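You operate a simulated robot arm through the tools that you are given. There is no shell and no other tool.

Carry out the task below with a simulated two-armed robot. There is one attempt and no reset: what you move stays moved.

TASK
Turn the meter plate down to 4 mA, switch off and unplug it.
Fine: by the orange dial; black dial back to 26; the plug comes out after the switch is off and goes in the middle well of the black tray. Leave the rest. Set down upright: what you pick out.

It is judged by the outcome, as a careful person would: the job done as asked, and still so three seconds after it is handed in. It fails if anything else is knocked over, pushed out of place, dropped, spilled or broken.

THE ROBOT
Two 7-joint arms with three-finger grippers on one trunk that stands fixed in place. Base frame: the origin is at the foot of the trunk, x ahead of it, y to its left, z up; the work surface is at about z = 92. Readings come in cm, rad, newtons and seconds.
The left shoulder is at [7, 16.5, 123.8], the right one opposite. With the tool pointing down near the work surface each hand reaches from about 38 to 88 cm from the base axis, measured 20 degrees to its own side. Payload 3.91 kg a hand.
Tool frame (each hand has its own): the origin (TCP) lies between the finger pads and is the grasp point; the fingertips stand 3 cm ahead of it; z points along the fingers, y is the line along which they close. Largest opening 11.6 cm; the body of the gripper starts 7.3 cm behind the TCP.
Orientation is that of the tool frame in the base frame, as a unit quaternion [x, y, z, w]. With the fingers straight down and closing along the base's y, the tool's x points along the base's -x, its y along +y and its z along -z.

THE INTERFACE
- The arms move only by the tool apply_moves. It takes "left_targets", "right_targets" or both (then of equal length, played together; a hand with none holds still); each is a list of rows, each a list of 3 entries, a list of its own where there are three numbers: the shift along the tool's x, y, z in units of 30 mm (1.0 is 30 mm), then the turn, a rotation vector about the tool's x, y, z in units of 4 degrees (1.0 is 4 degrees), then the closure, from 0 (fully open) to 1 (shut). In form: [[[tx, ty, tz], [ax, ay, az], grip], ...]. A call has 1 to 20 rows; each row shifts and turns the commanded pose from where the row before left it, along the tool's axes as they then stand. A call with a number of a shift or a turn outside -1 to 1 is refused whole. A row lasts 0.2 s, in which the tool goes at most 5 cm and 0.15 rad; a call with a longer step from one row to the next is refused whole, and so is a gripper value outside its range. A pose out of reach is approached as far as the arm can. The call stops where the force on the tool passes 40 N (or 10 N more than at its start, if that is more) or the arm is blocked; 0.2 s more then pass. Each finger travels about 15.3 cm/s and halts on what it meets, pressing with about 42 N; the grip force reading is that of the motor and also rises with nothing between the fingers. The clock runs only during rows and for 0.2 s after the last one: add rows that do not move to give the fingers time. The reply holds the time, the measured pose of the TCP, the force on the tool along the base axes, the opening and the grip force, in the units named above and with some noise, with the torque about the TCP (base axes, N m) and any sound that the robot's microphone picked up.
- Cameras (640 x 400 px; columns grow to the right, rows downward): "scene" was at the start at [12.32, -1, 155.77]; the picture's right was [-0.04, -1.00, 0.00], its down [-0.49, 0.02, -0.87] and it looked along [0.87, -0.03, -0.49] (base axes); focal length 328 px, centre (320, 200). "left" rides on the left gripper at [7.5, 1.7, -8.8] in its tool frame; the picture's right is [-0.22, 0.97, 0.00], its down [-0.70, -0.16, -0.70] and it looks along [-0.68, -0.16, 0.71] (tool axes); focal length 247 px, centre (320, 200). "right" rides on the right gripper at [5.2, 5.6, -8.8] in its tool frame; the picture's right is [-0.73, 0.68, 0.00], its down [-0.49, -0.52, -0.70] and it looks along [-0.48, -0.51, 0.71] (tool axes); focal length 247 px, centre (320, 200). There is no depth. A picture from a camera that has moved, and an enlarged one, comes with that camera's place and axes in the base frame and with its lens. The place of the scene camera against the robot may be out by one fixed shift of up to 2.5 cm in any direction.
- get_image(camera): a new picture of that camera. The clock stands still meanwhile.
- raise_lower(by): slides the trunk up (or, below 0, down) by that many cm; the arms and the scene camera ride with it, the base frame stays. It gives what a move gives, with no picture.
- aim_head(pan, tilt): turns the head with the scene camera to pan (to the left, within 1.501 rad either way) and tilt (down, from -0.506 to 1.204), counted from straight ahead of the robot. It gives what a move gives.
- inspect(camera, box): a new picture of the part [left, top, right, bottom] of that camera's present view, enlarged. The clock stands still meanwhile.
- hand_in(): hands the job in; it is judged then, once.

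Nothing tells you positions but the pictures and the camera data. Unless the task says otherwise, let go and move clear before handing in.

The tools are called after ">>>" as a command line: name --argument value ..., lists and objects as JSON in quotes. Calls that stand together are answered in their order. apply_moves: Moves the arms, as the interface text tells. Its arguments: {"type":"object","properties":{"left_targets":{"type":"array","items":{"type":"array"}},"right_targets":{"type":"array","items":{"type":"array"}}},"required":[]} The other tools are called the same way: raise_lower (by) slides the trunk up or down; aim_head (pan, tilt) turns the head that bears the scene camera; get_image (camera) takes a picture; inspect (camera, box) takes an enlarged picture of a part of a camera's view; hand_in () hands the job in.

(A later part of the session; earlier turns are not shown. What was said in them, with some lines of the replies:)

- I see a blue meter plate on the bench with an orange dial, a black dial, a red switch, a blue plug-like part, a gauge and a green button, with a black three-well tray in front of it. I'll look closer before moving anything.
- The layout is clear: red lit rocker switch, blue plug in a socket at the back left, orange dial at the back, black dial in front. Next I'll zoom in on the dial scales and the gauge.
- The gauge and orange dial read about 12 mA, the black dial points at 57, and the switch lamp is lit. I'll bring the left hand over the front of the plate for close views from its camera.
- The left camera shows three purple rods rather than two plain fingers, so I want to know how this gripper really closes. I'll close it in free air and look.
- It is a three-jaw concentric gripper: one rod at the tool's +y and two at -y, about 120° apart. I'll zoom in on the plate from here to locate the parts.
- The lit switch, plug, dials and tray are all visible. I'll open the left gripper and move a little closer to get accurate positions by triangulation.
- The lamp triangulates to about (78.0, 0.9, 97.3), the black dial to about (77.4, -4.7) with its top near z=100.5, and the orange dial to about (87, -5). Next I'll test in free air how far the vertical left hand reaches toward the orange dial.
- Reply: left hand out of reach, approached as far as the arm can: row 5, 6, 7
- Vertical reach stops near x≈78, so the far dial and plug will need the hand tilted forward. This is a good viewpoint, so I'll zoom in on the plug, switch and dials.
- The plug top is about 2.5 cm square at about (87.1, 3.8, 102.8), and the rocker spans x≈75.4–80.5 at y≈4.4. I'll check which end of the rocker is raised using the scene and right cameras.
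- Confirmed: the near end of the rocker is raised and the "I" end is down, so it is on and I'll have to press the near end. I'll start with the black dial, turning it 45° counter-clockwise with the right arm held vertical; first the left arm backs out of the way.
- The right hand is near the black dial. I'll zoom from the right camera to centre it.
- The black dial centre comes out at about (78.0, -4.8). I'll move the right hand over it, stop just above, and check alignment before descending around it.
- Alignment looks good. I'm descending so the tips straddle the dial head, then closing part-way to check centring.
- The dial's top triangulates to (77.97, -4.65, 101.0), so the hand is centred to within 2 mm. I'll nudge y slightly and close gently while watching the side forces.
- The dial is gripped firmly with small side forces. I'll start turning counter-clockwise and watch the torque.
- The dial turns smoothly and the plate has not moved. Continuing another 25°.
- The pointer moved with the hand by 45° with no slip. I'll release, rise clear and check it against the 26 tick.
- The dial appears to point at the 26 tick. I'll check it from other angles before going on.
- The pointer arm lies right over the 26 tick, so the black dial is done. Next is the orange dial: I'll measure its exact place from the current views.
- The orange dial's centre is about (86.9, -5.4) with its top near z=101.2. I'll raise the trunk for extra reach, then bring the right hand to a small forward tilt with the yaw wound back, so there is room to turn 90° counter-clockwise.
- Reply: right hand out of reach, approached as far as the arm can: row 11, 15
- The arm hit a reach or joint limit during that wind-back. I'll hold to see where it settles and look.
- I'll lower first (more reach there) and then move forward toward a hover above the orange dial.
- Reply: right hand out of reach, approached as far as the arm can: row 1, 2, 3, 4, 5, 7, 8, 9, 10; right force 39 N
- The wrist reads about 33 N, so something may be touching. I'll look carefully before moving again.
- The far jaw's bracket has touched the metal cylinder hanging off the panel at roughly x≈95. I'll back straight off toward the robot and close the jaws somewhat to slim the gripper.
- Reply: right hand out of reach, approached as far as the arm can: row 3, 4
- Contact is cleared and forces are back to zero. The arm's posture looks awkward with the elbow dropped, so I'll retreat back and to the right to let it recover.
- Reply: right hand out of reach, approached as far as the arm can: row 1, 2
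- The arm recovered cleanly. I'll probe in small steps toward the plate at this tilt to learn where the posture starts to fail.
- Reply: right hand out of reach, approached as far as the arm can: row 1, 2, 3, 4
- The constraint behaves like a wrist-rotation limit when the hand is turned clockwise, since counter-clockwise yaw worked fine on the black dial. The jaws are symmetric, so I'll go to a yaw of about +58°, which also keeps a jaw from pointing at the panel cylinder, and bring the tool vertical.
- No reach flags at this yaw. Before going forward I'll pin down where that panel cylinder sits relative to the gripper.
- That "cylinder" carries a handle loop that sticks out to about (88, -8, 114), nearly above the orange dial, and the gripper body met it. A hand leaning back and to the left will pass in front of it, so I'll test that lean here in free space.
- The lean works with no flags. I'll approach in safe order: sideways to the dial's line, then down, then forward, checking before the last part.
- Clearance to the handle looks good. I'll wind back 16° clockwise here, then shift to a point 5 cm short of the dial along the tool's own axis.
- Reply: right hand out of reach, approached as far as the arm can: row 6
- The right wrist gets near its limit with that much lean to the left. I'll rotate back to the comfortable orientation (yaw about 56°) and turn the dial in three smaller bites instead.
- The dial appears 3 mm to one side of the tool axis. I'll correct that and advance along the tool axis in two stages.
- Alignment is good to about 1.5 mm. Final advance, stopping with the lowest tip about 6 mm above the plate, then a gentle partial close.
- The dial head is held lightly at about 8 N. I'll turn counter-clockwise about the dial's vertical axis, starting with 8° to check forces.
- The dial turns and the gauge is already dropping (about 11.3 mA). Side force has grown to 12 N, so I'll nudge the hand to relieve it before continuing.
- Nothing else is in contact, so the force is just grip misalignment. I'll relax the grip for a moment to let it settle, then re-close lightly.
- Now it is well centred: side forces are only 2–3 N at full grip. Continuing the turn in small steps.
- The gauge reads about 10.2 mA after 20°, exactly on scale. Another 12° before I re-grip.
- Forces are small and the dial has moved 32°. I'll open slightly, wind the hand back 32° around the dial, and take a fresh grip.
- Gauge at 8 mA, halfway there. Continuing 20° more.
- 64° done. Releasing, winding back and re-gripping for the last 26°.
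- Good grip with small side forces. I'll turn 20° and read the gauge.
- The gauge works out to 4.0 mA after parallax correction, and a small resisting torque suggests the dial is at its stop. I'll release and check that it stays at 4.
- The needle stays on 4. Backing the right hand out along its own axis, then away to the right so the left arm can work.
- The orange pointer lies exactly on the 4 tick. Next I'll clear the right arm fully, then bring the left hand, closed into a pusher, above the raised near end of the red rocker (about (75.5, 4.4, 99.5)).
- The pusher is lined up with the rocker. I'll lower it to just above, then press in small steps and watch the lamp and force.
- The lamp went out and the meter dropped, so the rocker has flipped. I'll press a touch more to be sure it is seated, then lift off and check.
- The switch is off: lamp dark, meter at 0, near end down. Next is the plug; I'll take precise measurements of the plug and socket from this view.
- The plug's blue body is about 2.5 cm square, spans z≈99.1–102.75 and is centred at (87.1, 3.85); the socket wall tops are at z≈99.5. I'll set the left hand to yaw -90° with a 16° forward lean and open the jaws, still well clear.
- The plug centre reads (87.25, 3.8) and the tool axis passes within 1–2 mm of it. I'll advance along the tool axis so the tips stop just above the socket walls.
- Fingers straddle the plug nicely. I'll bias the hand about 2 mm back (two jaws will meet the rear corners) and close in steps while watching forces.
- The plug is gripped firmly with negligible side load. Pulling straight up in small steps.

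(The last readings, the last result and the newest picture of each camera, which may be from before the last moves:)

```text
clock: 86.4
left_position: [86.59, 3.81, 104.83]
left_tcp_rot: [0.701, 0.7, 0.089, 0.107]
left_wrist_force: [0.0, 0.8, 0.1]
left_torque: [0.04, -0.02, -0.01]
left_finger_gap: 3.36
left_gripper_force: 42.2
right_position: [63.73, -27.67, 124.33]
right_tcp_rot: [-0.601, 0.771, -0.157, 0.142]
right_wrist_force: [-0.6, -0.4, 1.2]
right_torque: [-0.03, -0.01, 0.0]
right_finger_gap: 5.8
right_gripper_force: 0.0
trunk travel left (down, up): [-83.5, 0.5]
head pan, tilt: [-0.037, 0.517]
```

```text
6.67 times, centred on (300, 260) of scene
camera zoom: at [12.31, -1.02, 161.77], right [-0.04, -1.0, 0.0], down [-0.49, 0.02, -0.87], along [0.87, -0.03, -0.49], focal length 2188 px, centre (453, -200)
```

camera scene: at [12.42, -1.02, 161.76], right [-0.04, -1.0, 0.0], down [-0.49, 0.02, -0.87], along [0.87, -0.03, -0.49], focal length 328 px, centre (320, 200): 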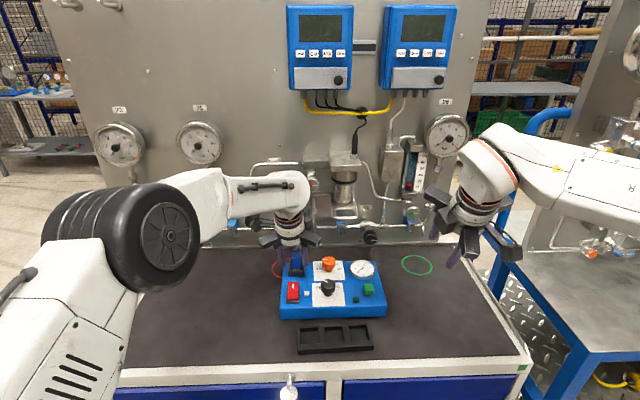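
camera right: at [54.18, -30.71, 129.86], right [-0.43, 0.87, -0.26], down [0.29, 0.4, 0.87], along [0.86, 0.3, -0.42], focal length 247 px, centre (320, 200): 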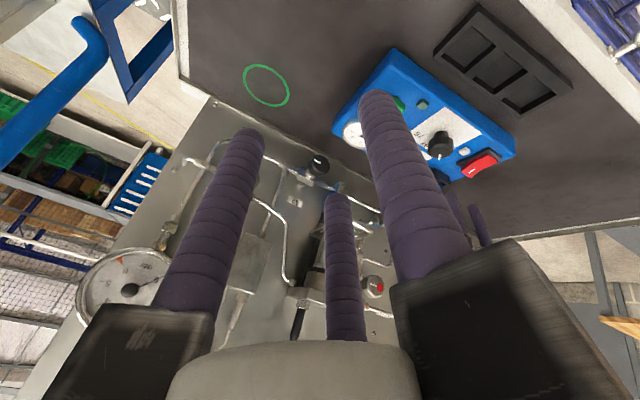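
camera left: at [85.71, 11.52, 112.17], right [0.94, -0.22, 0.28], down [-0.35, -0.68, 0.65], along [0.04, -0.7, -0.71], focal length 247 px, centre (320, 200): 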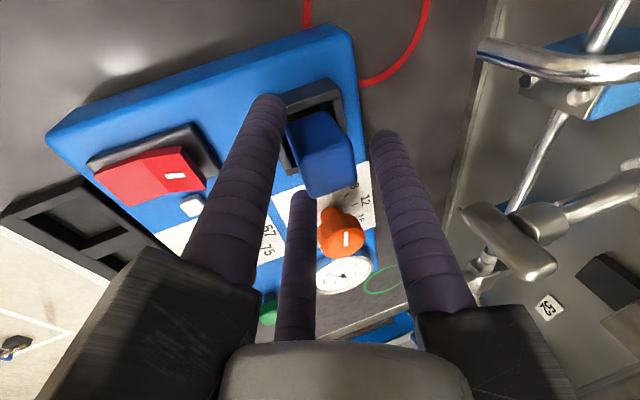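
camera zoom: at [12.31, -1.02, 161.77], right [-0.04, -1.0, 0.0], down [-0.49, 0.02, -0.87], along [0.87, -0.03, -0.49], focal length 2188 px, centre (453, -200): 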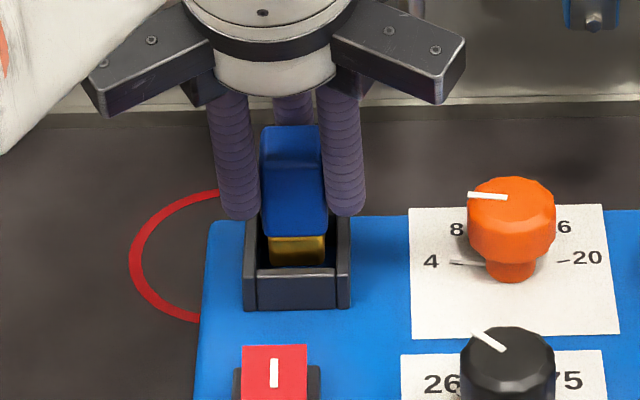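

The plug is sliding out with its brass base showing. Continuing up until it is fully clear.

>>> apply_moves --left_targets '[[[-0.004, 0.046, -0.16], [0, 0, 0], 0.78], [[-0.004, 0.046, -0.16], [0, 0, 0], 0.78], [[-0.004, 0.046, -0.16], [0, 0, 0], 0.78], [[-0.006, 0.07, -0.24], [0, 0, 0], 0.78], [[-0.006, 0.07, -0.24], [0, 0, 0], 0.78]]'

>>> inspect --camera "scene" --box '[260, 210, 330, 290]'

>>> inspect --camera "left" --box '[220, 40, 440, 240]'

```text
clock: 87.6
left_position: [86.56, 4.01, 107.89]
left_tcp_rot: [0.701, 0.699, 0.09, 0.107]
left_wrist_force: [0.1, 0.5, -0.9]
left_torque: [-0.02, -0.01, -0.02]
left_finger_gap: 3.33
left_gripper_force: 42.1
right_position: [63.84, -27.6, 124.43]
right_tcp_rot: [-0.601, 0.771, -0.157, 0.143]
right_wrist_force: [0.0, 0.3, 1.5]
right_torque: [-0.01, -0.03, 0.0]
right_finger_gap: 5.82
right_gripper_force: 0.0
trunk travel left (down, up): [-83.5, 0.5]
head pan, tilt: [-0.037, 0.517]
```

```text
5.00 times, centred on (295, 250) of scene
camera zoom: at [12.32, -1.01, 161.77], right [-0.04, -1.0, 0.0], down [-0.49, 0.02, -0.87], along [0.87, -0.03, -0.49], focal length 1641 px, centre (445, -50)
```

zoom: 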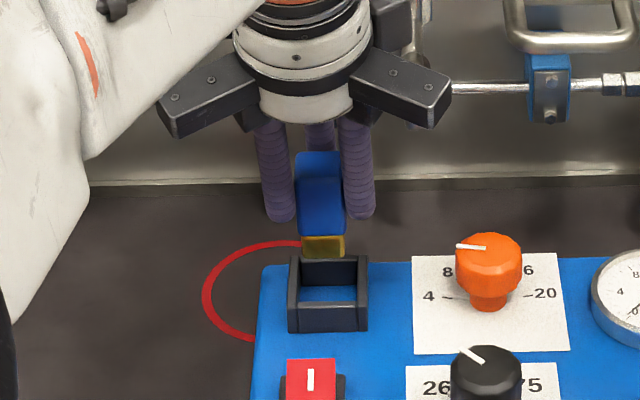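

```text
2.00 times, centred on (330, 140) of left
camera zoom: at [85.67, 11.64, 116.58], right [0.94, -0.22, 0.28], down [-0.35, -0.68, 0.65], along [0.04, -0.7, -0.71], focal length 494 px, centre (300, 320)
```

zoom: 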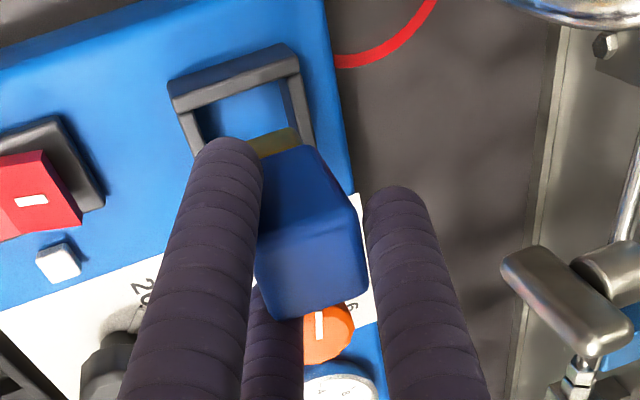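

The plug is out, still upright in the grip (edges vertical within a few degrees). I'll shift the right arm further aside, raise the plug well clear of the dials, and carry it over the tray's middle well at about (68.0, -5.7).

>>> apply_moves --right_targets '[[[0.863, -0.203, 0.061], [0, 0, 0], 0.5], [[0.863, -0.203, 0.061], [0, 0, 0], 0.5], [[0.863, -0.203, 0.061], [0, 0, 0], 0.5]]'

>>> apply_moves --left_targets '[[[-0.01, 0.115, -0.4], [0, 0, 0], 0.78], [[-0.01, 0.115, -0.4], [0, 0, 0], 0.78], [[-0.01, 0.115, -0.4], [0, 0, 0], 0.78], [[-0.01, 0.115, -0.4], [0, 0, 0], 0.78], [[-0.18, -0.34, -0.095], [0, 0, 0], 0.78], [[-0.363, -0.688, -0.189], [0, 0, 0], 0.78], [[-0.363, -0.688, -0.189], [0, 0, 0], 0.78], [[-0.363, -0.688, -0.189], [0, 0, 0], 0.78], [[-0.363, -0.688, -0.189], [0, 0, 0], 0.78], [[-0.363, -0.688, -0.189], [0, 0, 0], 0.78], [[-0.363, -0.688, -0.189], [0, 0, 0], 0.78], [[-0.363, -0.688, -0.189], [0, 0, 0], 0.78], [[-0.363, -0.688, -0.189], [0, 0, 0], 0.78], [[-0.18, -0.34, -0.095], [0, 0, 0], 0.78], [[0, 0, 0], [0, 0, 0], 0.78]]'

>>> get_image --camera "scene"

>>> get_image --camera "left"

```text
clock: 88.4
left_position: [86.57, 3.94, 107.84]
left_tcp_rot: [0.7, 0.7, 0.09, 0.108]
left_wrist_force: [-0.2, -0.3, 0.1]
left_torque: [0.02, -0.01, 0.0]
left_finger_gap: 3.33
left_gripper_force: 42.2
right_position: [63.77, -35.79, 124.5]
right_tcp_rot: [-0.602, 0.77, -0.156, 0.143]
right_wrist_force: [0.6, -1.1, -0.1]
right_torque: [0.01, 0.04, 0.05]
right_finger_gap: 5.8
right_gripper_force: 0.0
trunk travel left (down, up): [-83.5, 0.5]
head pan, tilt: [-0.037, 0.517]
```

```text
clock: 91.6
left_position: [67.28, -5.65, 112.78]
left_tcp_rot: [0.701, 0.699, 0.09, 0.107]
left_wrist_force: [0.0, -0.6, -0.7]
left_torque: [0.01, 0.01, -0.02]
left_finger_gap: 3.33
left_gripper_force: 42.4
right_position: [63.75, -35.58, 124.51]
right_tcp_rot: [-0.601, 0.77, -0.157, 0.143]
right_wrist_force: [0.5, 0.2, -1.1]
right_torque: [0.04, 0.01, 0.02]
right_finger_gap: 5.79
right_gripper_force: 0.0
trunk travel left (down, up): [-83.5, 0.5]
head pan, tilt: [-0.037, 0.517]
```

```text
taken
camera scene: at [12.36, -0.99, 161.77], right [-0.04, -1.0, 0.0], down [-0.49, 0.02, -0.87], along [0.87, -0.03, -0.49], focal length 328 px, centre (320, 200)
```

scene: 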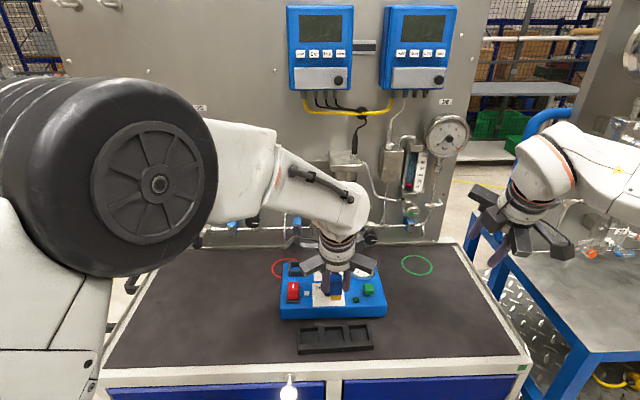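

```text
taken
camera left: at [66.38, 1.99, 121.4], right [0.94, -0.22, 0.27], down [-0.35, -0.68, 0.65], along [0.04, -0.7, -0.71], focal length 247 px, centre (320, 200)
```

left: 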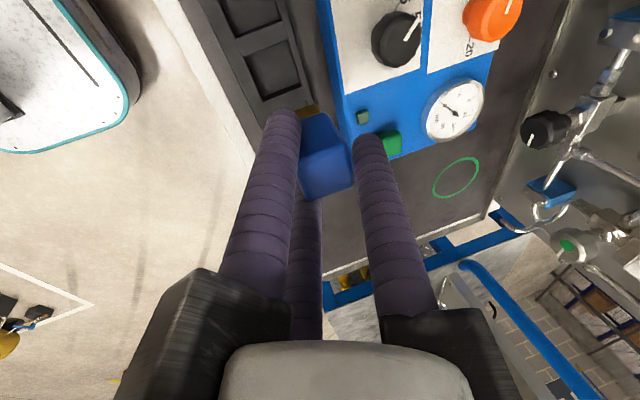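

The plug is above the tray. I'll zoom in to check its uprightness and its position over the middle well.

>>> inspect --camera "scene" --box '[290, 250, 390, 360]'

>>> inspect --camera "left" --box '[220, 20, 400, 220]'

>>> get_image --camera "right"

```text
3.64 times, centred on (340, 305) of scene
camera zoom: at [12.36, -0.99, 161.77], right [-0.04, -1.0, 0.0], down [-0.49, 0.02, -0.87], along [0.87, -0.03, -0.49], focal length 1194 px, centre (247, -182)
```

zoom: 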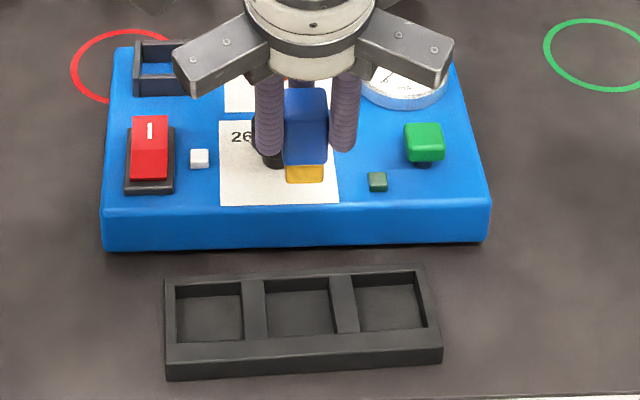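

```text
2.00 times, centred on (310, 120) of left
camera zoom: at [66.38, 1.99, 121.4], right [0.94, -0.22, 0.27], down [-0.35, -0.68, 0.65], along [0.04, -0.7, -0.71], focal length 494 px, centre (340, 360)
```

zoom: 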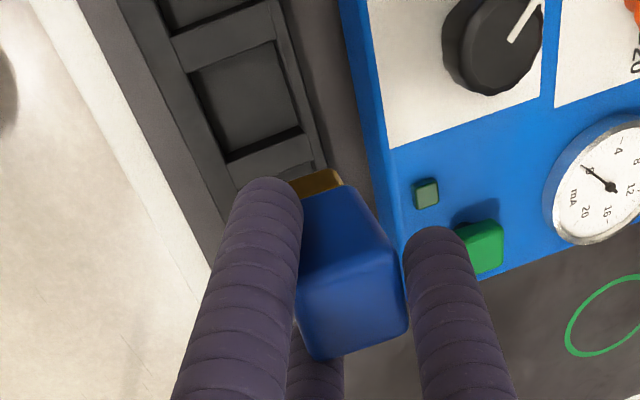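

```text
taken
camera right: at [54.13, -38.75, 129.96], right [-0.43, 0.87, -0.26], down [0.29, 0.4, 0.87], along [0.86, 0.3, -0.42], focal length 247 px, centre (320, 200)
```

right: 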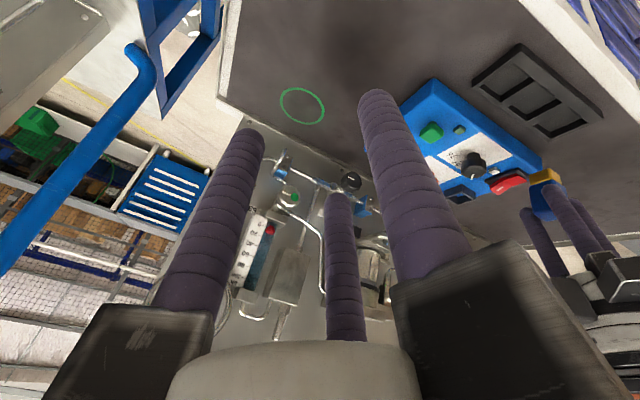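

>>> inspect --camera "right" --box '[500, 140, 640, 270]'

>>> inspect --camera "scene" --box '[322, 262, 354, 310]'

```text
3.08 times, centred on (570, 205) of right
camera zoom: at [54.13, -38.75, 129.96], right [-0.43, 0.87, -0.26], down [0.29, 0.4, 0.87], along [0.86, 0.3, -0.42], focal length 760 px, centre (-449, 185)
```

zoom: 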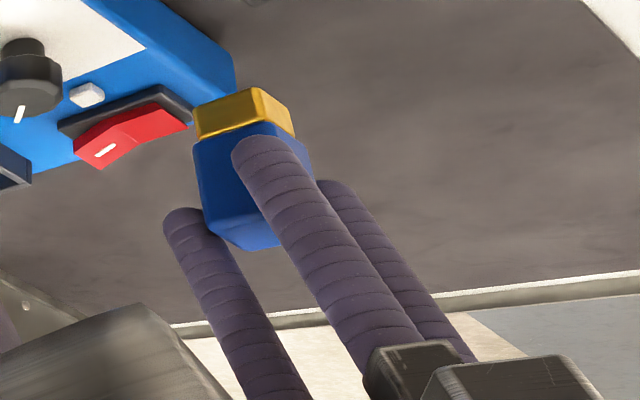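

```text
8.33 times, centred on (338, 286) of scene
camera zoom: at [12.36, -0.99, 161.77], right [-0.04, -1.0, 0.0], down [-0.49, 0.02, -0.87], along [0.87, -0.03, -0.49], focal length 2735 px, centre (170, -517)
```

zoom: 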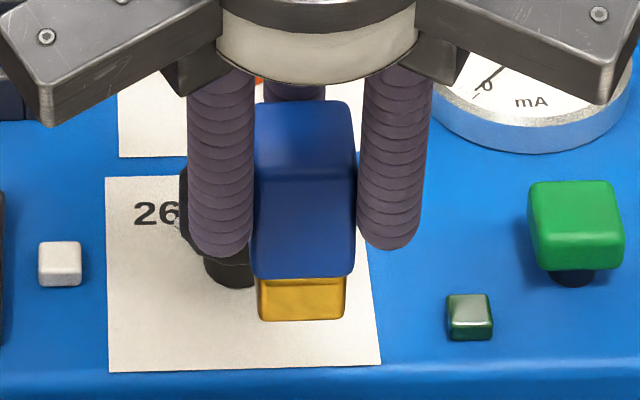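

The plug is vertical and centred over the middle well. I'll lower it to a few centimetres above and re-check.

>>> apply_moves --left_targets '[[[-0.012, -0.121, 0.6], [0, 0, 0], 0.78], [[0.015, -0.169, 0.587], [0, 0, 0], 0.78], [[0.015, -0.169, 0.587], [0, 0, 0], 0.78], [[0.015, -0.169, 0.587], [0, 0, 0], 0.78], [[0.015, -0.169, 0.587], [0, 0, 0], 0.78], [[0.01, -0.12, 0.41], [0, 0, 0], 0.78], [[0, 0, 0], [0, 0, 0], 0.78]]'

>>> inspect --camera "scene" --box '[290, 270, 390, 360]'

>>> inspect --camera "left" --box '[220, 20, 400, 220]'

>>> inspect --camera "right" --box '[460, 20, 640, 200]'

```text
clock: 93.2
left_position: [67.35, -6.1, 102.33]
left_tcp_rot: [0.701, 0.699, 0.09, 0.108]
left_wrist_force: [0.1, 0.0, -0.4]
left_torque: [-0.01, -0.02, 0.03]
left_finger_gap: 3.34
left_gripper_force: 41.6
right_position: [63.69, -35.51, 124.53]
right_tcp_rot: [-0.601, 0.771, -0.156, 0.143]
right_wrist_force: [0.3, 0.1, 0.1]
right_torque: [0.0, 0.02, -0.02]
right_finger_gap: 5.79
right_gripper_force: 0.0
trunk travel left (down, up): [-83.5, 0.5]
head pan, tilt: [-0.037, 0.517]
```

```text
4.44 times, centred on (340, 315) of scene
camera zoom: at [12.31, -1.02, 161.77], right [-0.04, -1.0, 0.0], down [-0.49, 0.02, -0.87], along [0.87, -0.03, -0.49], focal length 1459 px, centre (231, -311)
```

zoom: 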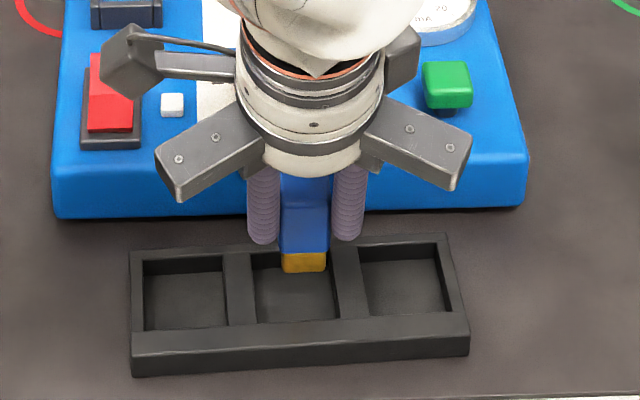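

```text
2.00 times, centred on (310, 120) of left
camera zoom: at [66.44, 1.59, 111.03], right [0.94, -0.22, 0.28], down [-0.35, -0.68, 0.65], along [0.04, -0.7, -0.71], focal length 494 px, centre (340, 360)
```

zoom: 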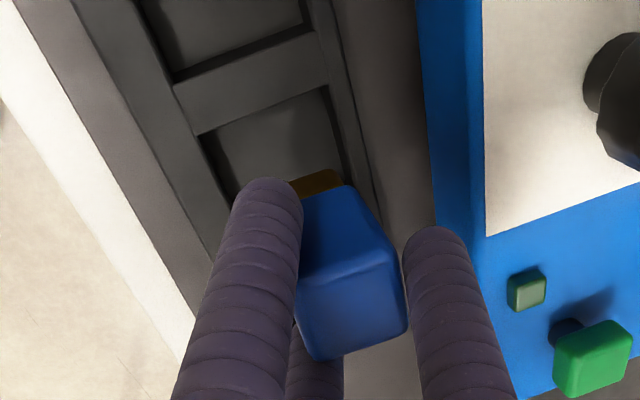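

```text
2.22 times, centred on (550, 110) of right
camera zoom: at [54.09, -38.77, 129.98], right [-0.43, 0.87, -0.26], down [0.29, 0.4, 0.87], along [0.86, 0.3, -0.42], focal length 549 px, centre (-191, 400)
```

zoom: 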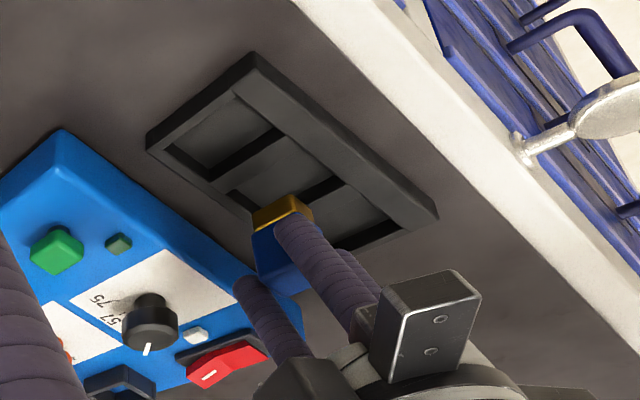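

The plug is about 3 mm right of the well centre, so I'll correct that and lower gently toward the well floor.

>>> apply_moves --left_targets '[[[0.11, -0.046, 0.16], [0, 0, 0], 0.78], [[0.004, -0.046, 0.16], [0, 0, 0], 0.78], [[0.004, -0.046, 0.16], [0, 0, 0], 0.78], [[0.004, -0.046, 0.16], [0, 0, 0], 0.78], [[0, 0, 0], [0, 0, 0], 0.78]]'

>>> inspect --camera "scene" --box '[290, 270, 390, 360]'

>>> inspect --camera "right" --box '[500, 40, 620, 150]'

>>> inspect --camera "left" --box '[220, 20, 400, 220]'

```text
clock: 94.4
left_position: [67.31, -5.72, 100.37]
left_tcp_rot: [0.701, 0.7, 0.09, 0.107]
left_wrist_force: [0.9, -0.1, -1.2]
left_torque: [0.01, -0.02, 0.01]
left_finger_gap: 3.3
left_gripper_force: 41.9
right_position: [63.89, -35.53, 124.5]
right_tcp_rot: [-0.601, 0.771, -0.157, 0.143]
right_wrist_force: [0.1, -0.9, 0.2]
right_torque: [0.0, 0.04, 0.01]
right_finger_gap: 5.79
right_gripper_force: 0.1
trunk travel left (down, up): [-83.5, 0.5]
head pan, tilt: [-0.037, 0.517]
```

```text
4.44 times, centred on (340, 315) of scene
camera zoom: at [12.31, -1.02, 161.77], right [-0.04, -1.0, 0.0], down [-0.49, 0.02, -0.87], along [0.87, -0.03, -0.49], focal length 1459 px, centre (231, -311)
```

zoom: 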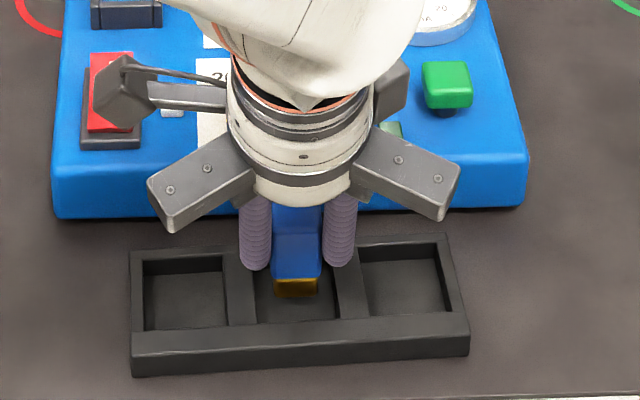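

```text
3.64 times, centred on (560, 95) of right
camera zoom: at [54.09, -38.77, 129.97], right [-0.43, 0.87, -0.26], down [0.29, 0.4, 0.87], along [0.86, 0.3, -0.42], focal length 898 px, centre (-553, 582)
```

zoom: 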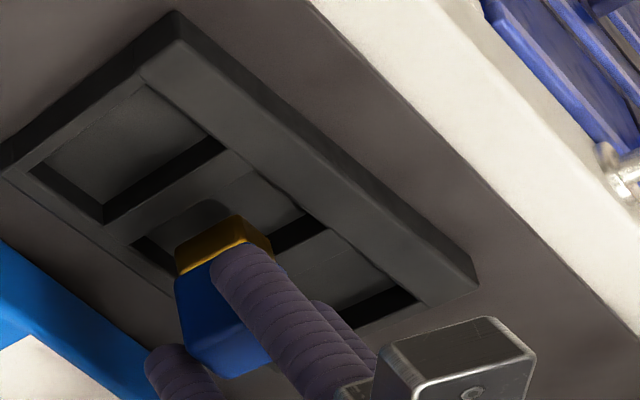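

```text
2.00 times, centred on (310, 120) of left
camera zoom: at [66.43, 2.0, 109.05], right [0.94, -0.22, 0.27], down [-0.35, -0.68, 0.65], along [0.04, -0.7, -0.71], focal length 494 px, centre (340, 360)
```

zoom: 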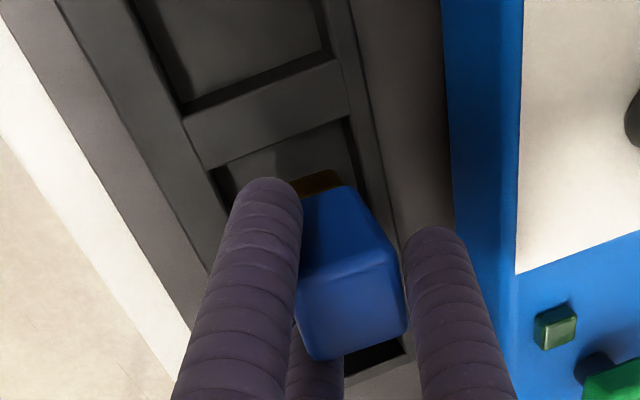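

Well centred. Lowering the last bit slowly and watching for touch-down force.

>>> apply_moves --left_targets '[[[0.002, -0.018, 0.064], [0, 0, 0], 0.78], [[0.002, -0.018, 0.064], [0, 0, 0], 0.78], [[0.002, -0.018, 0.064], [0, 0, 0], 0.78], [[0.002, -0.018, 0.064], [0, 0, 0], 0.78], [[0.002, -0.018, 0.064], [0, 0, 0], 0.78]]'

>>> inspect --camera "scene" --box '[305, 280, 375, 350]'

```text
clock: 95.6
left_position: [67.47, -5.72, 99.47]
left_tcp_rot: [0.701, 0.699, 0.09, 0.107]
left_wrist_force: [0.9, 0.4, -1.6]
left_torque: [-0.03, 0.02, 0.03]
left_finger_gap: 3.36
left_gripper_force: 42.1
right_position: [63.8, -35.57, 124.5]
right_tcp_rot: [-0.601, 0.771, -0.156, 0.143]
right_wrist_force: [0.0, -0.1, -0.8]
right_torque: [0.01, 0.03, 0.03]
right_finger_gap: 5.8
right_gripper_force: 0.1
trunk travel left (down, up): [-83.5, 0.5]
head pan, tilt: [-0.037, 0.517]
```

```text
5.71 times, centred on (340, 315) of scene
camera zoom: at [12.34, -1.02, 161.77], right [-0.04, -1.0, 0.0], down [-0.49, 0.02, -0.87], along [0.87, -0.03, -0.49], focal length 1875 px, centre (206, -457)
```

zoom: 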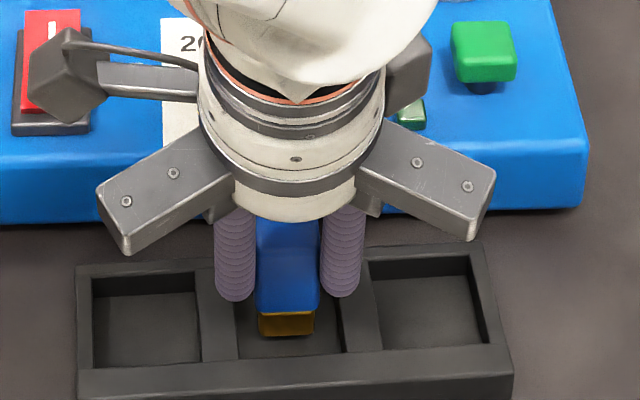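

>>> apply_moves --left_targets '[[[0.001, -0.011, 0.038], [0, 0, 0], 0.78], [[0.001, -0.011, 0.038], [0, 0, 0], 0.78], [[0.001, -0.011, 0.038], [0, 0, 0], 0.78], [[0, 0, 0], [0, 0, 0], 0.78]]'

```text
clock: 96.6
left_position: [67.54, -5.69, 99.18]
left_tcp_rot: [0.701, 0.7, 0.09, 0.107]
left_wrist_force: [0.4, -0.6, -0.3]
left_torque: [0.0, 0.01, -0.02]
left_finger_gap: 3.35
left_gripper_force: 41.8
right_position: [63.81, -35.63, 124.43]
right_tcp_rot: [-0.602, 0.77, -0.157, 0.143]
right_wrist_force: [0.0, 0.7, -0.2]
right_torque: [0.04, -0.02, 0.04]
right_finger_gap: 5.78
right_gripper_force: 0.0
trunk travel left (down, up): [-83.5, 0.5]
head pan, tilt: [-0.037, 0.517]
```

>>> apply_moves --left_targets '[[[0.001, -0.011, 0.038], [0, 0, 0], 0.78], [[0.001, -0.011, 0.038], [0, 0, 0], 0.78], [[0, 0, 0], [0, 0, 0], 0.78]]'

>>> inspect --camera "scene" --box '[305, 280, 375, 350]'

>>> inspect --camera "right" --box '[500, 30, 620, 140]'

```text
clock: 97.4
left_position: [67.51, -5.52, 98.91]
left_tcp_rot: [0.7, 0.7, 0.09, 0.108]
left_wrist_force: [-0.1, -0.1, -0.1]
left_torque: [0.0, 0.02, 0.02]
left_finger_gap: 3.33
left_gripper_force: 42.4
right_position: [63.76, -35.57, 124.45]
right_tcp_rot: [-0.602, 0.77, -0.156, 0.142]
right_wrist_force: [-0.5, 0.4, 0.1]
right_torque: [0.0, -0.01, -0.01]
right_finger_gap: 5.82
right_gripper_force: 0.1
trunk travel left (down, up): [-83.5, 0.5]
head pan, tilt: [-0.037, 0.517]
```

```text
5.71 times, centred on (340, 315) of scene
camera zoom: at [12.31, -1.03, 161.78], right [-0.04, -1.0, 0.0], down [-0.49, 0.02, -0.87], along [0.87, -0.03, -0.49], focal length 1875 px, centre (206, -457)
```

zoom: 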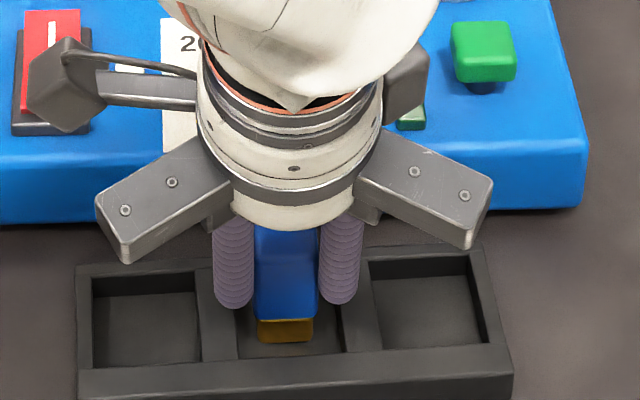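

```text
3.64 times, centred on (560, 85) of right
camera zoom: at [54.08, -38.78, 129.98], right [-0.43, 0.87, -0.26], down [0.29, 0.4, 0.87], along [0.86, 0.3, -0.42], focal length 898 px, centre (-553, 618)
```

zoom: 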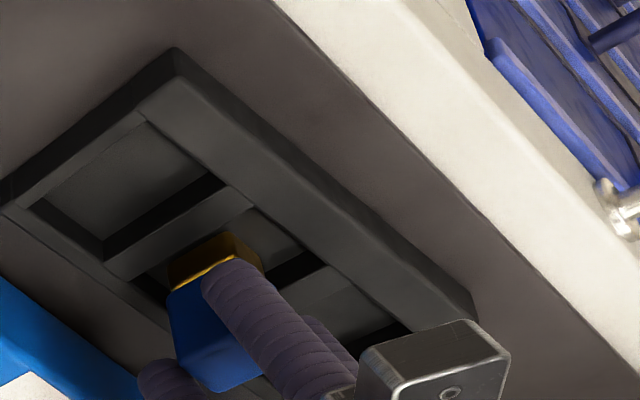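

>>> apply_moves --left_targets '[[[0.001, -0.009, 0.032], [0, 0, 0], 0.78], [[0.001, -0.009, 0.032], [0, 0, 0], 0.78], [[0, 0, 0], [0, 0, 0], 0.78]]'

```text
clock: 98.2
left_position: [67.5, -5.59, 98.88]
left_tcp_rot: [0.7, 0.7, 0.09, 0.11]
left_wrist_force: [-0.3, 0.9, 17.7]
left_torque: [0.31, 0.1, -0.02]
left_finger_gap: 3.32
left_gripper_force: 42.5
right_position: [63.45, -35.5, 124.61]
right_tcp_rot: [-0.601, 0.77, -0.158, 0.142]
right_wrist_force: [1.2, -0.6, 1.0]
right_torque: [0.03, -0.01, -0.03]
right_finger_gap: 5.82
right_gripper_force: 0.0
trunk travel left (down, up): [-83.5, 0.5]
head pan, tilt: [-0.037, 0.517]
```

Touch-down: 17.7 N. I'll back off 1 mm to unload, then open the jaws gradually.

>>> apply_moves --left_targets '[[[-0.001, 0.011, -0.04], [0, 0, 0], 0.78], [[0, 0, 0], [0, 0, 0], 0.78]]'

```text
clock: 98.8
left_position: [67.39, -5.57, 98.81]
left_tcp_rot: [0.701, 0.699, 0.091, 0.109]
left_wrist_force: [4.5, 0.2, 18.3]
left_torque: [0.25, -0.18, -0.03]
left_finger_gap: 3.3
left_gripper_force: 42.0
right_position: [63.66, -35.58, 124.7]
right_tcp_rot: [-0.601, 0.77, -0.158, 0.143]
right_wrist_force: [0.0, -0.2, 0.2]
right_torque: [-0.01, 0.02, -0.04]
right_finger_gap: 5.81
right_gripper_force: 0.0
trunk travel left (down, up): [-83.5, 0.5]
head pan, tilt: [-0.037, 0.517]
```

>>> apply_moves --left_targets '[[[-0.001, 0.011, -0.04], [0, 0, 0], 0.78], [[0, 0, 0], [0, 0, 0], 0.78]]'

>>> inspect --camera "scene" --box '[305, 280, 375, 350]'

```text
clock: 99.4
left_position: [67.41, -5.58, 98.8]
left_tcp_rot: [0.7, 0.7, 0.09, 0.107]
left_wrist_force: [5.4, -0.1, 15.0]
left_torque: [0.12, -0.25, -0.06]
left_finger_gap: 3.34
left_gripper_force: 42.2
right_position: [63.66, -35.66, 124.58]
right_tcp_rot: [-0.601, 0.771, -0.157, 0.143]
right_wrist_force: [0.1, -0.1, 0.0]
right_torque: [0.0, 0.0, 0.03]
right_finger_gap: 5.81
right_gripper_force: 0.0
trunk travel left (down, up): [-83.5, 0.5]
head pan, tilt: [-0.037, 0.517]
```

```text
5.71 times, centred on (340, 315) of scene
camera zoom: at [12.19, -1.02, 161.78], right [-0.04, -1.0, 0.0], down [-0.49, 0.02, -0.87], along [0.87, -0.03, -0.49], focal length 1875 px, centre (206, -457)
```

zoom: 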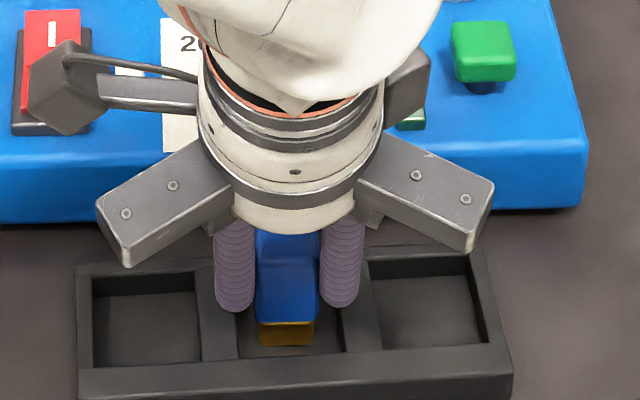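

>>> apply_moves --left_targets '[[[-0.001, 0.014, -0.05], [0, 0, 0], 0.78], [[0, 0, 0], [0, 0, 0], 0.78]]'

```text
clock: 100.0
left_position: [67.23, -5.61, 98.87]
left_tcp_rot: [0.701, 0.7, 0.089, 0.106]
left_wrist_force: [-0.5, 0.4, 0.5]
left_torque: [0.01, 0.07, 0.03]
left_finger_gap: 3.29
left_gripper_force: 42.3
right_position: [63.76, -35.65, 124.54]
right_tcp_rot: [-0.601, 0.771, -0.156, 0.142]
right_wrist_force: [0.7, 0.0, 0.0]
right_torque: [-0.02, 0.02, 0.02]
right_finger_gap: 5.79
right_gripper_force: 0.1
trunk travel left (down, up): [-83.5, 0.5]
head pan, tilt: [-0.037, 0.517]
```

Nearly zero load and just at the floor. Opening the jaws slowly.

>>> apply_moves --left_targets '[[[0, 0, 0], [0, 0, 0], 0.71], [[0, 0, 0], [0, 0, 0], 0.69], [[0, 0, 0], [0, 0, 0], 0.67], [[0, 0, 0], [0, 0, 0], 0.64], [[0, 0, 0], [0, 0, 0], 0.6], [[0, 0, 0], [0, 0, 0], 0.55], [[0, 0, 0], [0, 0, 0], 0.55]]'

>>> inspect --camera "scene" --box '[305, 280, 375, 350]'

>>> inspect --camera "left" --box '[220, 20, 420, 220]'

>>> inspect --camera "right" --box '[500, 30, 620, 140]'

```text
clock: 101.6
left_position: [67.42, -5.56, 99.11]
left_tcp_rot: [0.701, 0.699, 0.09, 0.108]
left_wrist_force: [-0.8, 0.4, 0.6]
left_torque: [0.0, -0.01, 0.0]
left_finger_gap: 5.24
left_gripper_force: 0.2
right_position: [63.73, -35.58, 124.59]
right_tcp_rot: [-0.602, 0.77, -0.157, 0.142]
right_wrist_force: [0.0, 0.1, -0.4]
right_torque: [0.02, 0.04, -0.01]
right_finger_gap: 5.82
right_gripper_force: 0.2
trunk travel left (down, up): [-83.5, 0.5]
head pan, tilt: [-0.037, 0.517]
```

```text
5.71 times, centred on (340, 315) of scene
camera zoom: at [12.32, -1.02, 161.77], right [-0.04, -1.0, 0.0], down [-0.49, 0.02, -0.87], along [0.87, -0.03, -0.49], focal length 1875 px, centre (206, -457)
```

zoom: 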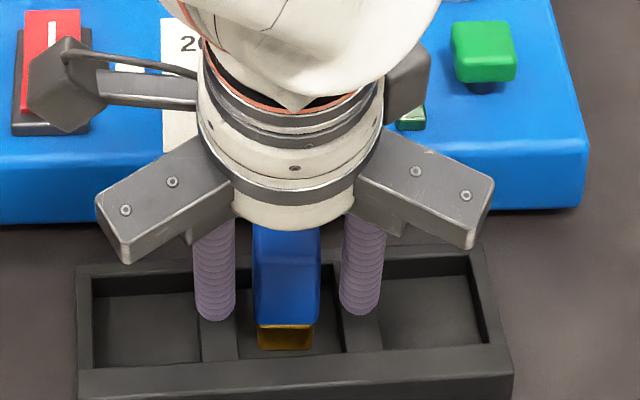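

```text
2.00 times, centred on (320, 120) of left
camera zoom: at [66.54, 2.1, 107.77], right [0.94, -0.22, 0.28], down [-0.35, -0.68, 0.65], along [0.04, -0.7, -0.71], focal length 494 px, centre (320, 360)
```

zoom: 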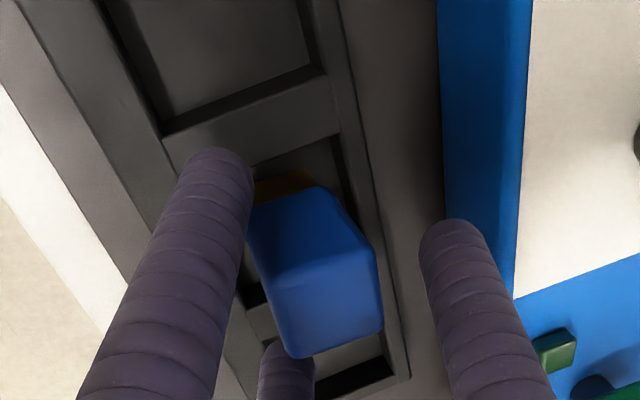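

```text
3.64 times, centred on (560, 85) of right
camera zoom: at [54.1, -38.77, 129.97], right [-0.43, 0.87, -0.26], down [0.29, 0.4, 0.87], along [0.86, 0.3, -0.42], focal length 898 px, centre (-553, 618)
```

zoom: 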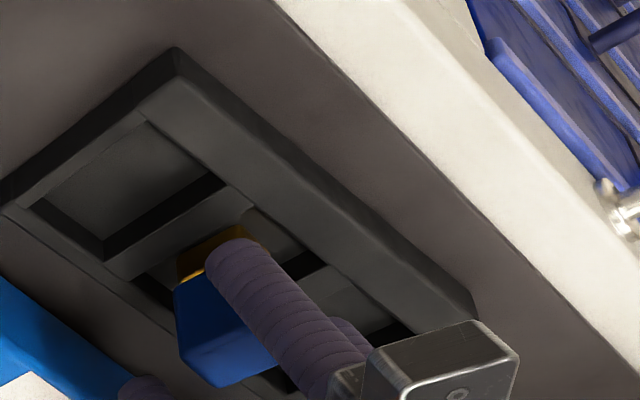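

The plug stands upright in the middle well and the jaws are clear of it. Retracting along the tool axis.

>>> apply_moves --left_targets '[[[0, 0, -0.3], [0, 0, 0], 0.55], [[0, 0, -0.4], [0, 0, 0], 0.55], [[0, 0, -0.5], [0, 0, 0], 0.55], [[0, 0, -0.6], [0, 0, 0], 0.55], [[0, 0, -0.8], [0, 0, 0], 0.55], [[0, 0, -1], [0, 0, 0], 0.55], [[0, 0, -1], [0, 0, 0], 0.55]]'

>>> get_image --camera "scene"

>>> inspect --camera "right" --box '[480, 30, 620, 140]'

```text
clock: 103.2
left_position: [63.32, -5.18, 112.36]
left_tcp_rot: [0.7, 0.7, 0.09, 0.107]
left_wrist_force: [-1.0, 0.5, -0.9]
left_torque: [-0.02, -0.05, 0.0]
left_finger_gap: 5.21
left_gripper_force: 0.1
right_position: [63.64, -35.57, 124.52]
right_tcp_rot: [-0.601, 0.77, -0.157, 0.143]
right_wrist_force: [0.0, 0.1, 0.4]
right_torque: [0.0, 0.02, 0.01]
right_finger_gap: 5.82
right_gripper_force: 0.0
trunk travel left (down, up): [-83.5, 0.5]
head pan, tilt: [-0.037, 0.517]
```

```text
taken
camera scene: at [12.14, -0.99, 161.78], right [-0.04, -1.0, 0.0], down [-0.49, 0.02, -0.87], along [0.87, -0.03, -0.49], focal length 328 px, centre (320, 200)
```

scene: 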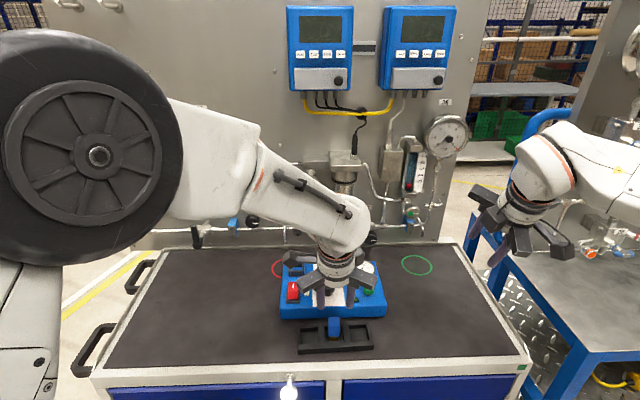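

```text
3.64 times, centred on (550, 85) of right
camera zoom: at [53.95, -38.75, 130.04], right [-0.43, 0.87, -0.26], down [0.29, 0.4, 0.87], along [0.86, 0.3, -0.42], focal length 898 px, centre (-516, 618)
```

zoom: 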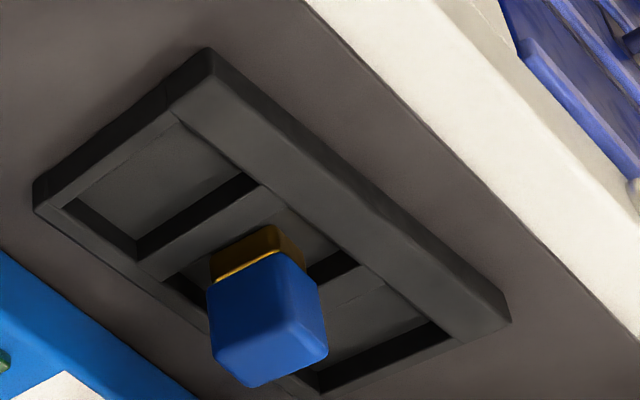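

The plug stands upright in the middle well. I'll take the left arm up and away, then check everything.

>>> apply_moves --left_targets '[[[-0.025, 0.277, -0.96], [0, 0, 0], 0.55], [[-0.025, 0.277, -0.96], [0, 0, 0], 0.55], [[0.89, 0.087, -0.31], [0, 0, 0], 0.55], [[0.89, 0.087, -0.31], [0, 0, 0], 0.55], [[0.89, 0.087, -0.31], [0, 0, 0], 0.55], [[0.89, 0.087, -0.31], [0, 0, 0], 0.55], [[0.89, 0.087, -0.31], [0, 0, 0], 0.55], [[0.89, 0.087, -0.31], [0, 0, 0], 0.55], [[0.89, 0.087, -0.31], [0, 0, 0], 0.55], [[0.89, 0.087, -0.31], [0, 0, 0], 0.55], [[0.89, 0.087, -0.31], [0, 0, 0], 0.55], [[0.89, 0.087, -0.31], [0, 0, 0], 0.55], [[0, 0, 0], [0, 0, 0], 0.55]]'

>>> get_image --camera "scene"

>>> inspect --camera "scene" --box '[260, 240, 400, 360]'

>>> inspect --camera "scene" --box '[280, 130, 440, 260]'

```text
clock: 106.0
left_position: [63.89, 21.59, 127.49]
left_tcp_rot: [0.701, 0.7, 0.09, 0.107]
left_wrist_force: [0.9, 0.7, -0.1]
left_torque: [0.04, -0.03, -0.02]
left_finger_gap: 5.23
left_gripper_force: 0.1
right_position: [63.89, -35.58, 124.52]
right_tcp_rot: [-0.601, 0.771, -0.156, 0.143]
right_wrist_force: [-0.4, -0.5, -0.5]
right_torque: [0.02, -0.02, -0.02]
right_finger_gap: 5.81
right_gripper_force: 0.2
trunk travel left (down, up): [-83.5, 0.5]
head pan, tilt: [-0.037, 0.517]
```

```text
taken
camera scene: at [12.33, -1.09, 161.77], right [-0.04, -1.0, 0.0], down [-0.49, 0.02, -0.87], along [0.87, -0.03, -0.49], focal length 328 px, centre (320, 200)
```

scene: 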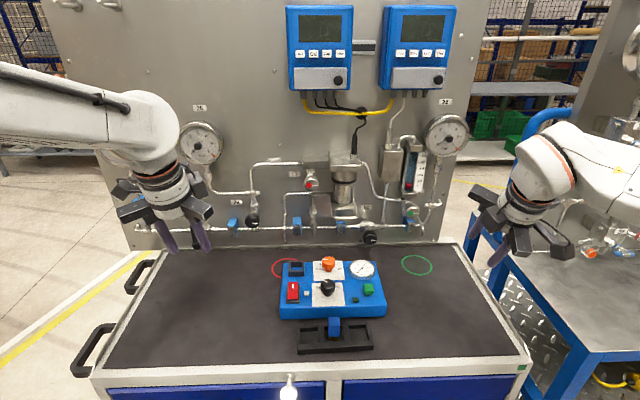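

```text
3.33 times, centred on (330, 300) of scene
camera zoom: at [12.33, -1.09, 161.77], right [-0.04, -1.0, 0.0], down [-0.49, 0.02, -0.87], along [0.87, -0.03, -0.49], focal length 1094 px, centre (287, -133)
```

zoom: 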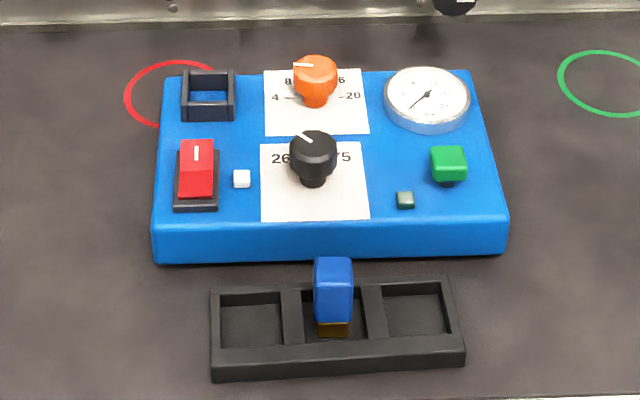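

```text
3.08 times, centred on (360, 195) of scene
camera zoom: at [12.33, -1.09, 161.77], right [-0.04, -1.0, 0.0], down [-0.49, 0.02, -0.87], along [0.87, -0.03, -0.49], focal length 1010 px, centre (197, 215)
```

zoom: 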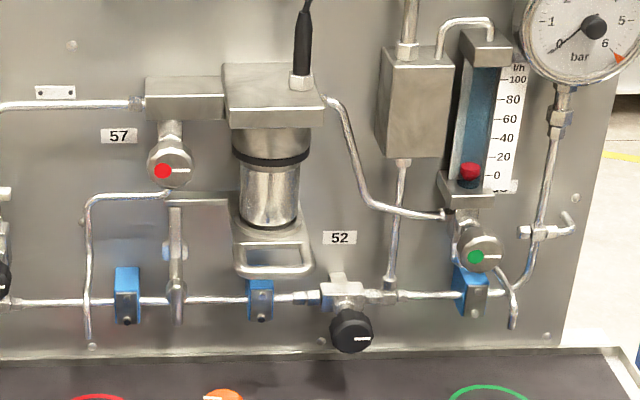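

Everything looks in order. One last close check of the dials, switch and plug.

>>> inspect --camera "scene" --box '[308, 252, 348, 302]'

>>> inspect --camera "scene" --box '[318, 305, 358, 350]'

>>> inspect --camera "right" --box '[400, 30, 640, 220]'

```text
8.00 times, centred on (328, 277) of scene
camera zoom: at [12.33, -1.09, 161.77], right [-0.04, -1.0, 0.0], down [-0.49, 0.02, -0.87], along [0.87, -0.03, -0.49], focal length 2626 px, centre (256, -416)
```

zoom: 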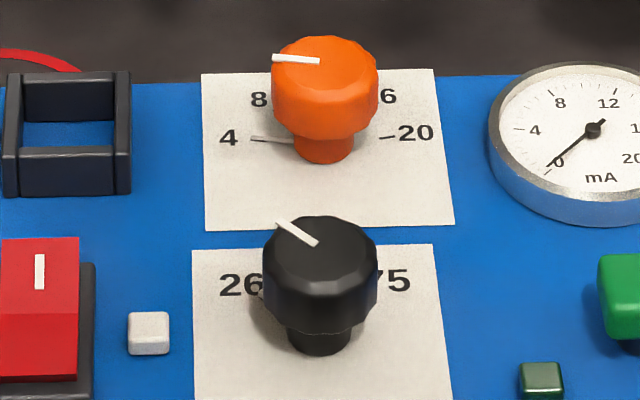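

```text
8.89 times, centred on (338, 328) of scene
camera zoom: at [12.33, -1.09, 161.77], right [-0.04, -1.0, 0.0], down [-0.49, 0.02, -0.87], along [0.87, -0.03, -0.49], focal length 2917 px, centre (160, -933)
```

zoom: 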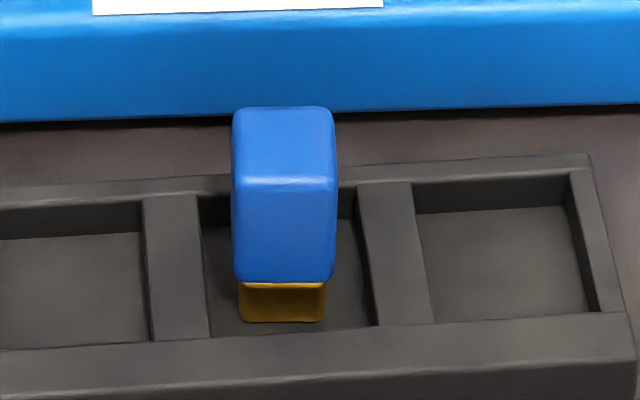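

```text
2.11 times, centred on (520, 125) of right
camera zoom: at [54.11, -38.82, 129.95], right [-0.43, 0.87, -0.26], down [0.29, 0.4, 0.87], along [0.86, 0.3, -0.42], focal length 520 px, centre (-101, 358)
```

zoom: 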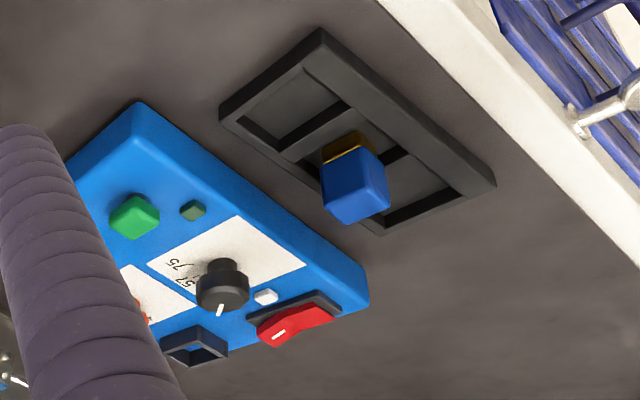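

The orange dial is at 4, the black dial at 26, and the switch is off with its lamp dark. The plug stands upright in the middle well and both hands are clear, so I'm handing in.

>>> hand_in

```text
The job is handed in.
```

The meter plate is turned down to 4 mA, switched off and unplugged, and I've handed the job in. I don't have the judge's result.

- **Orange dial:** its pointer sits on the 4 tick, and the gauge read about 4.0 mA before I switched off. It took three grips to turn.
- **Black dial:** it is back at 26, with its pointer over the tick.
- **Switch:** it is off. The lamp is dark and the gauge dropped to 0.
- **Plug:** I pulled it after the switch was off. It stands upright in the middle well of the black tray.

**Panel contact:** while reaching for the orange dial, the right gripper pressed against the metal handle that sticks out of the panel behind the plate, at roughly 40 N. I backed off straight away. In the later pictures the handle, its cylinder and the nearby fittings look unchanged.

Nothing else on the bench looks disturbed, and both hands are clear. The trunk is still raised 6 cm from where it started.
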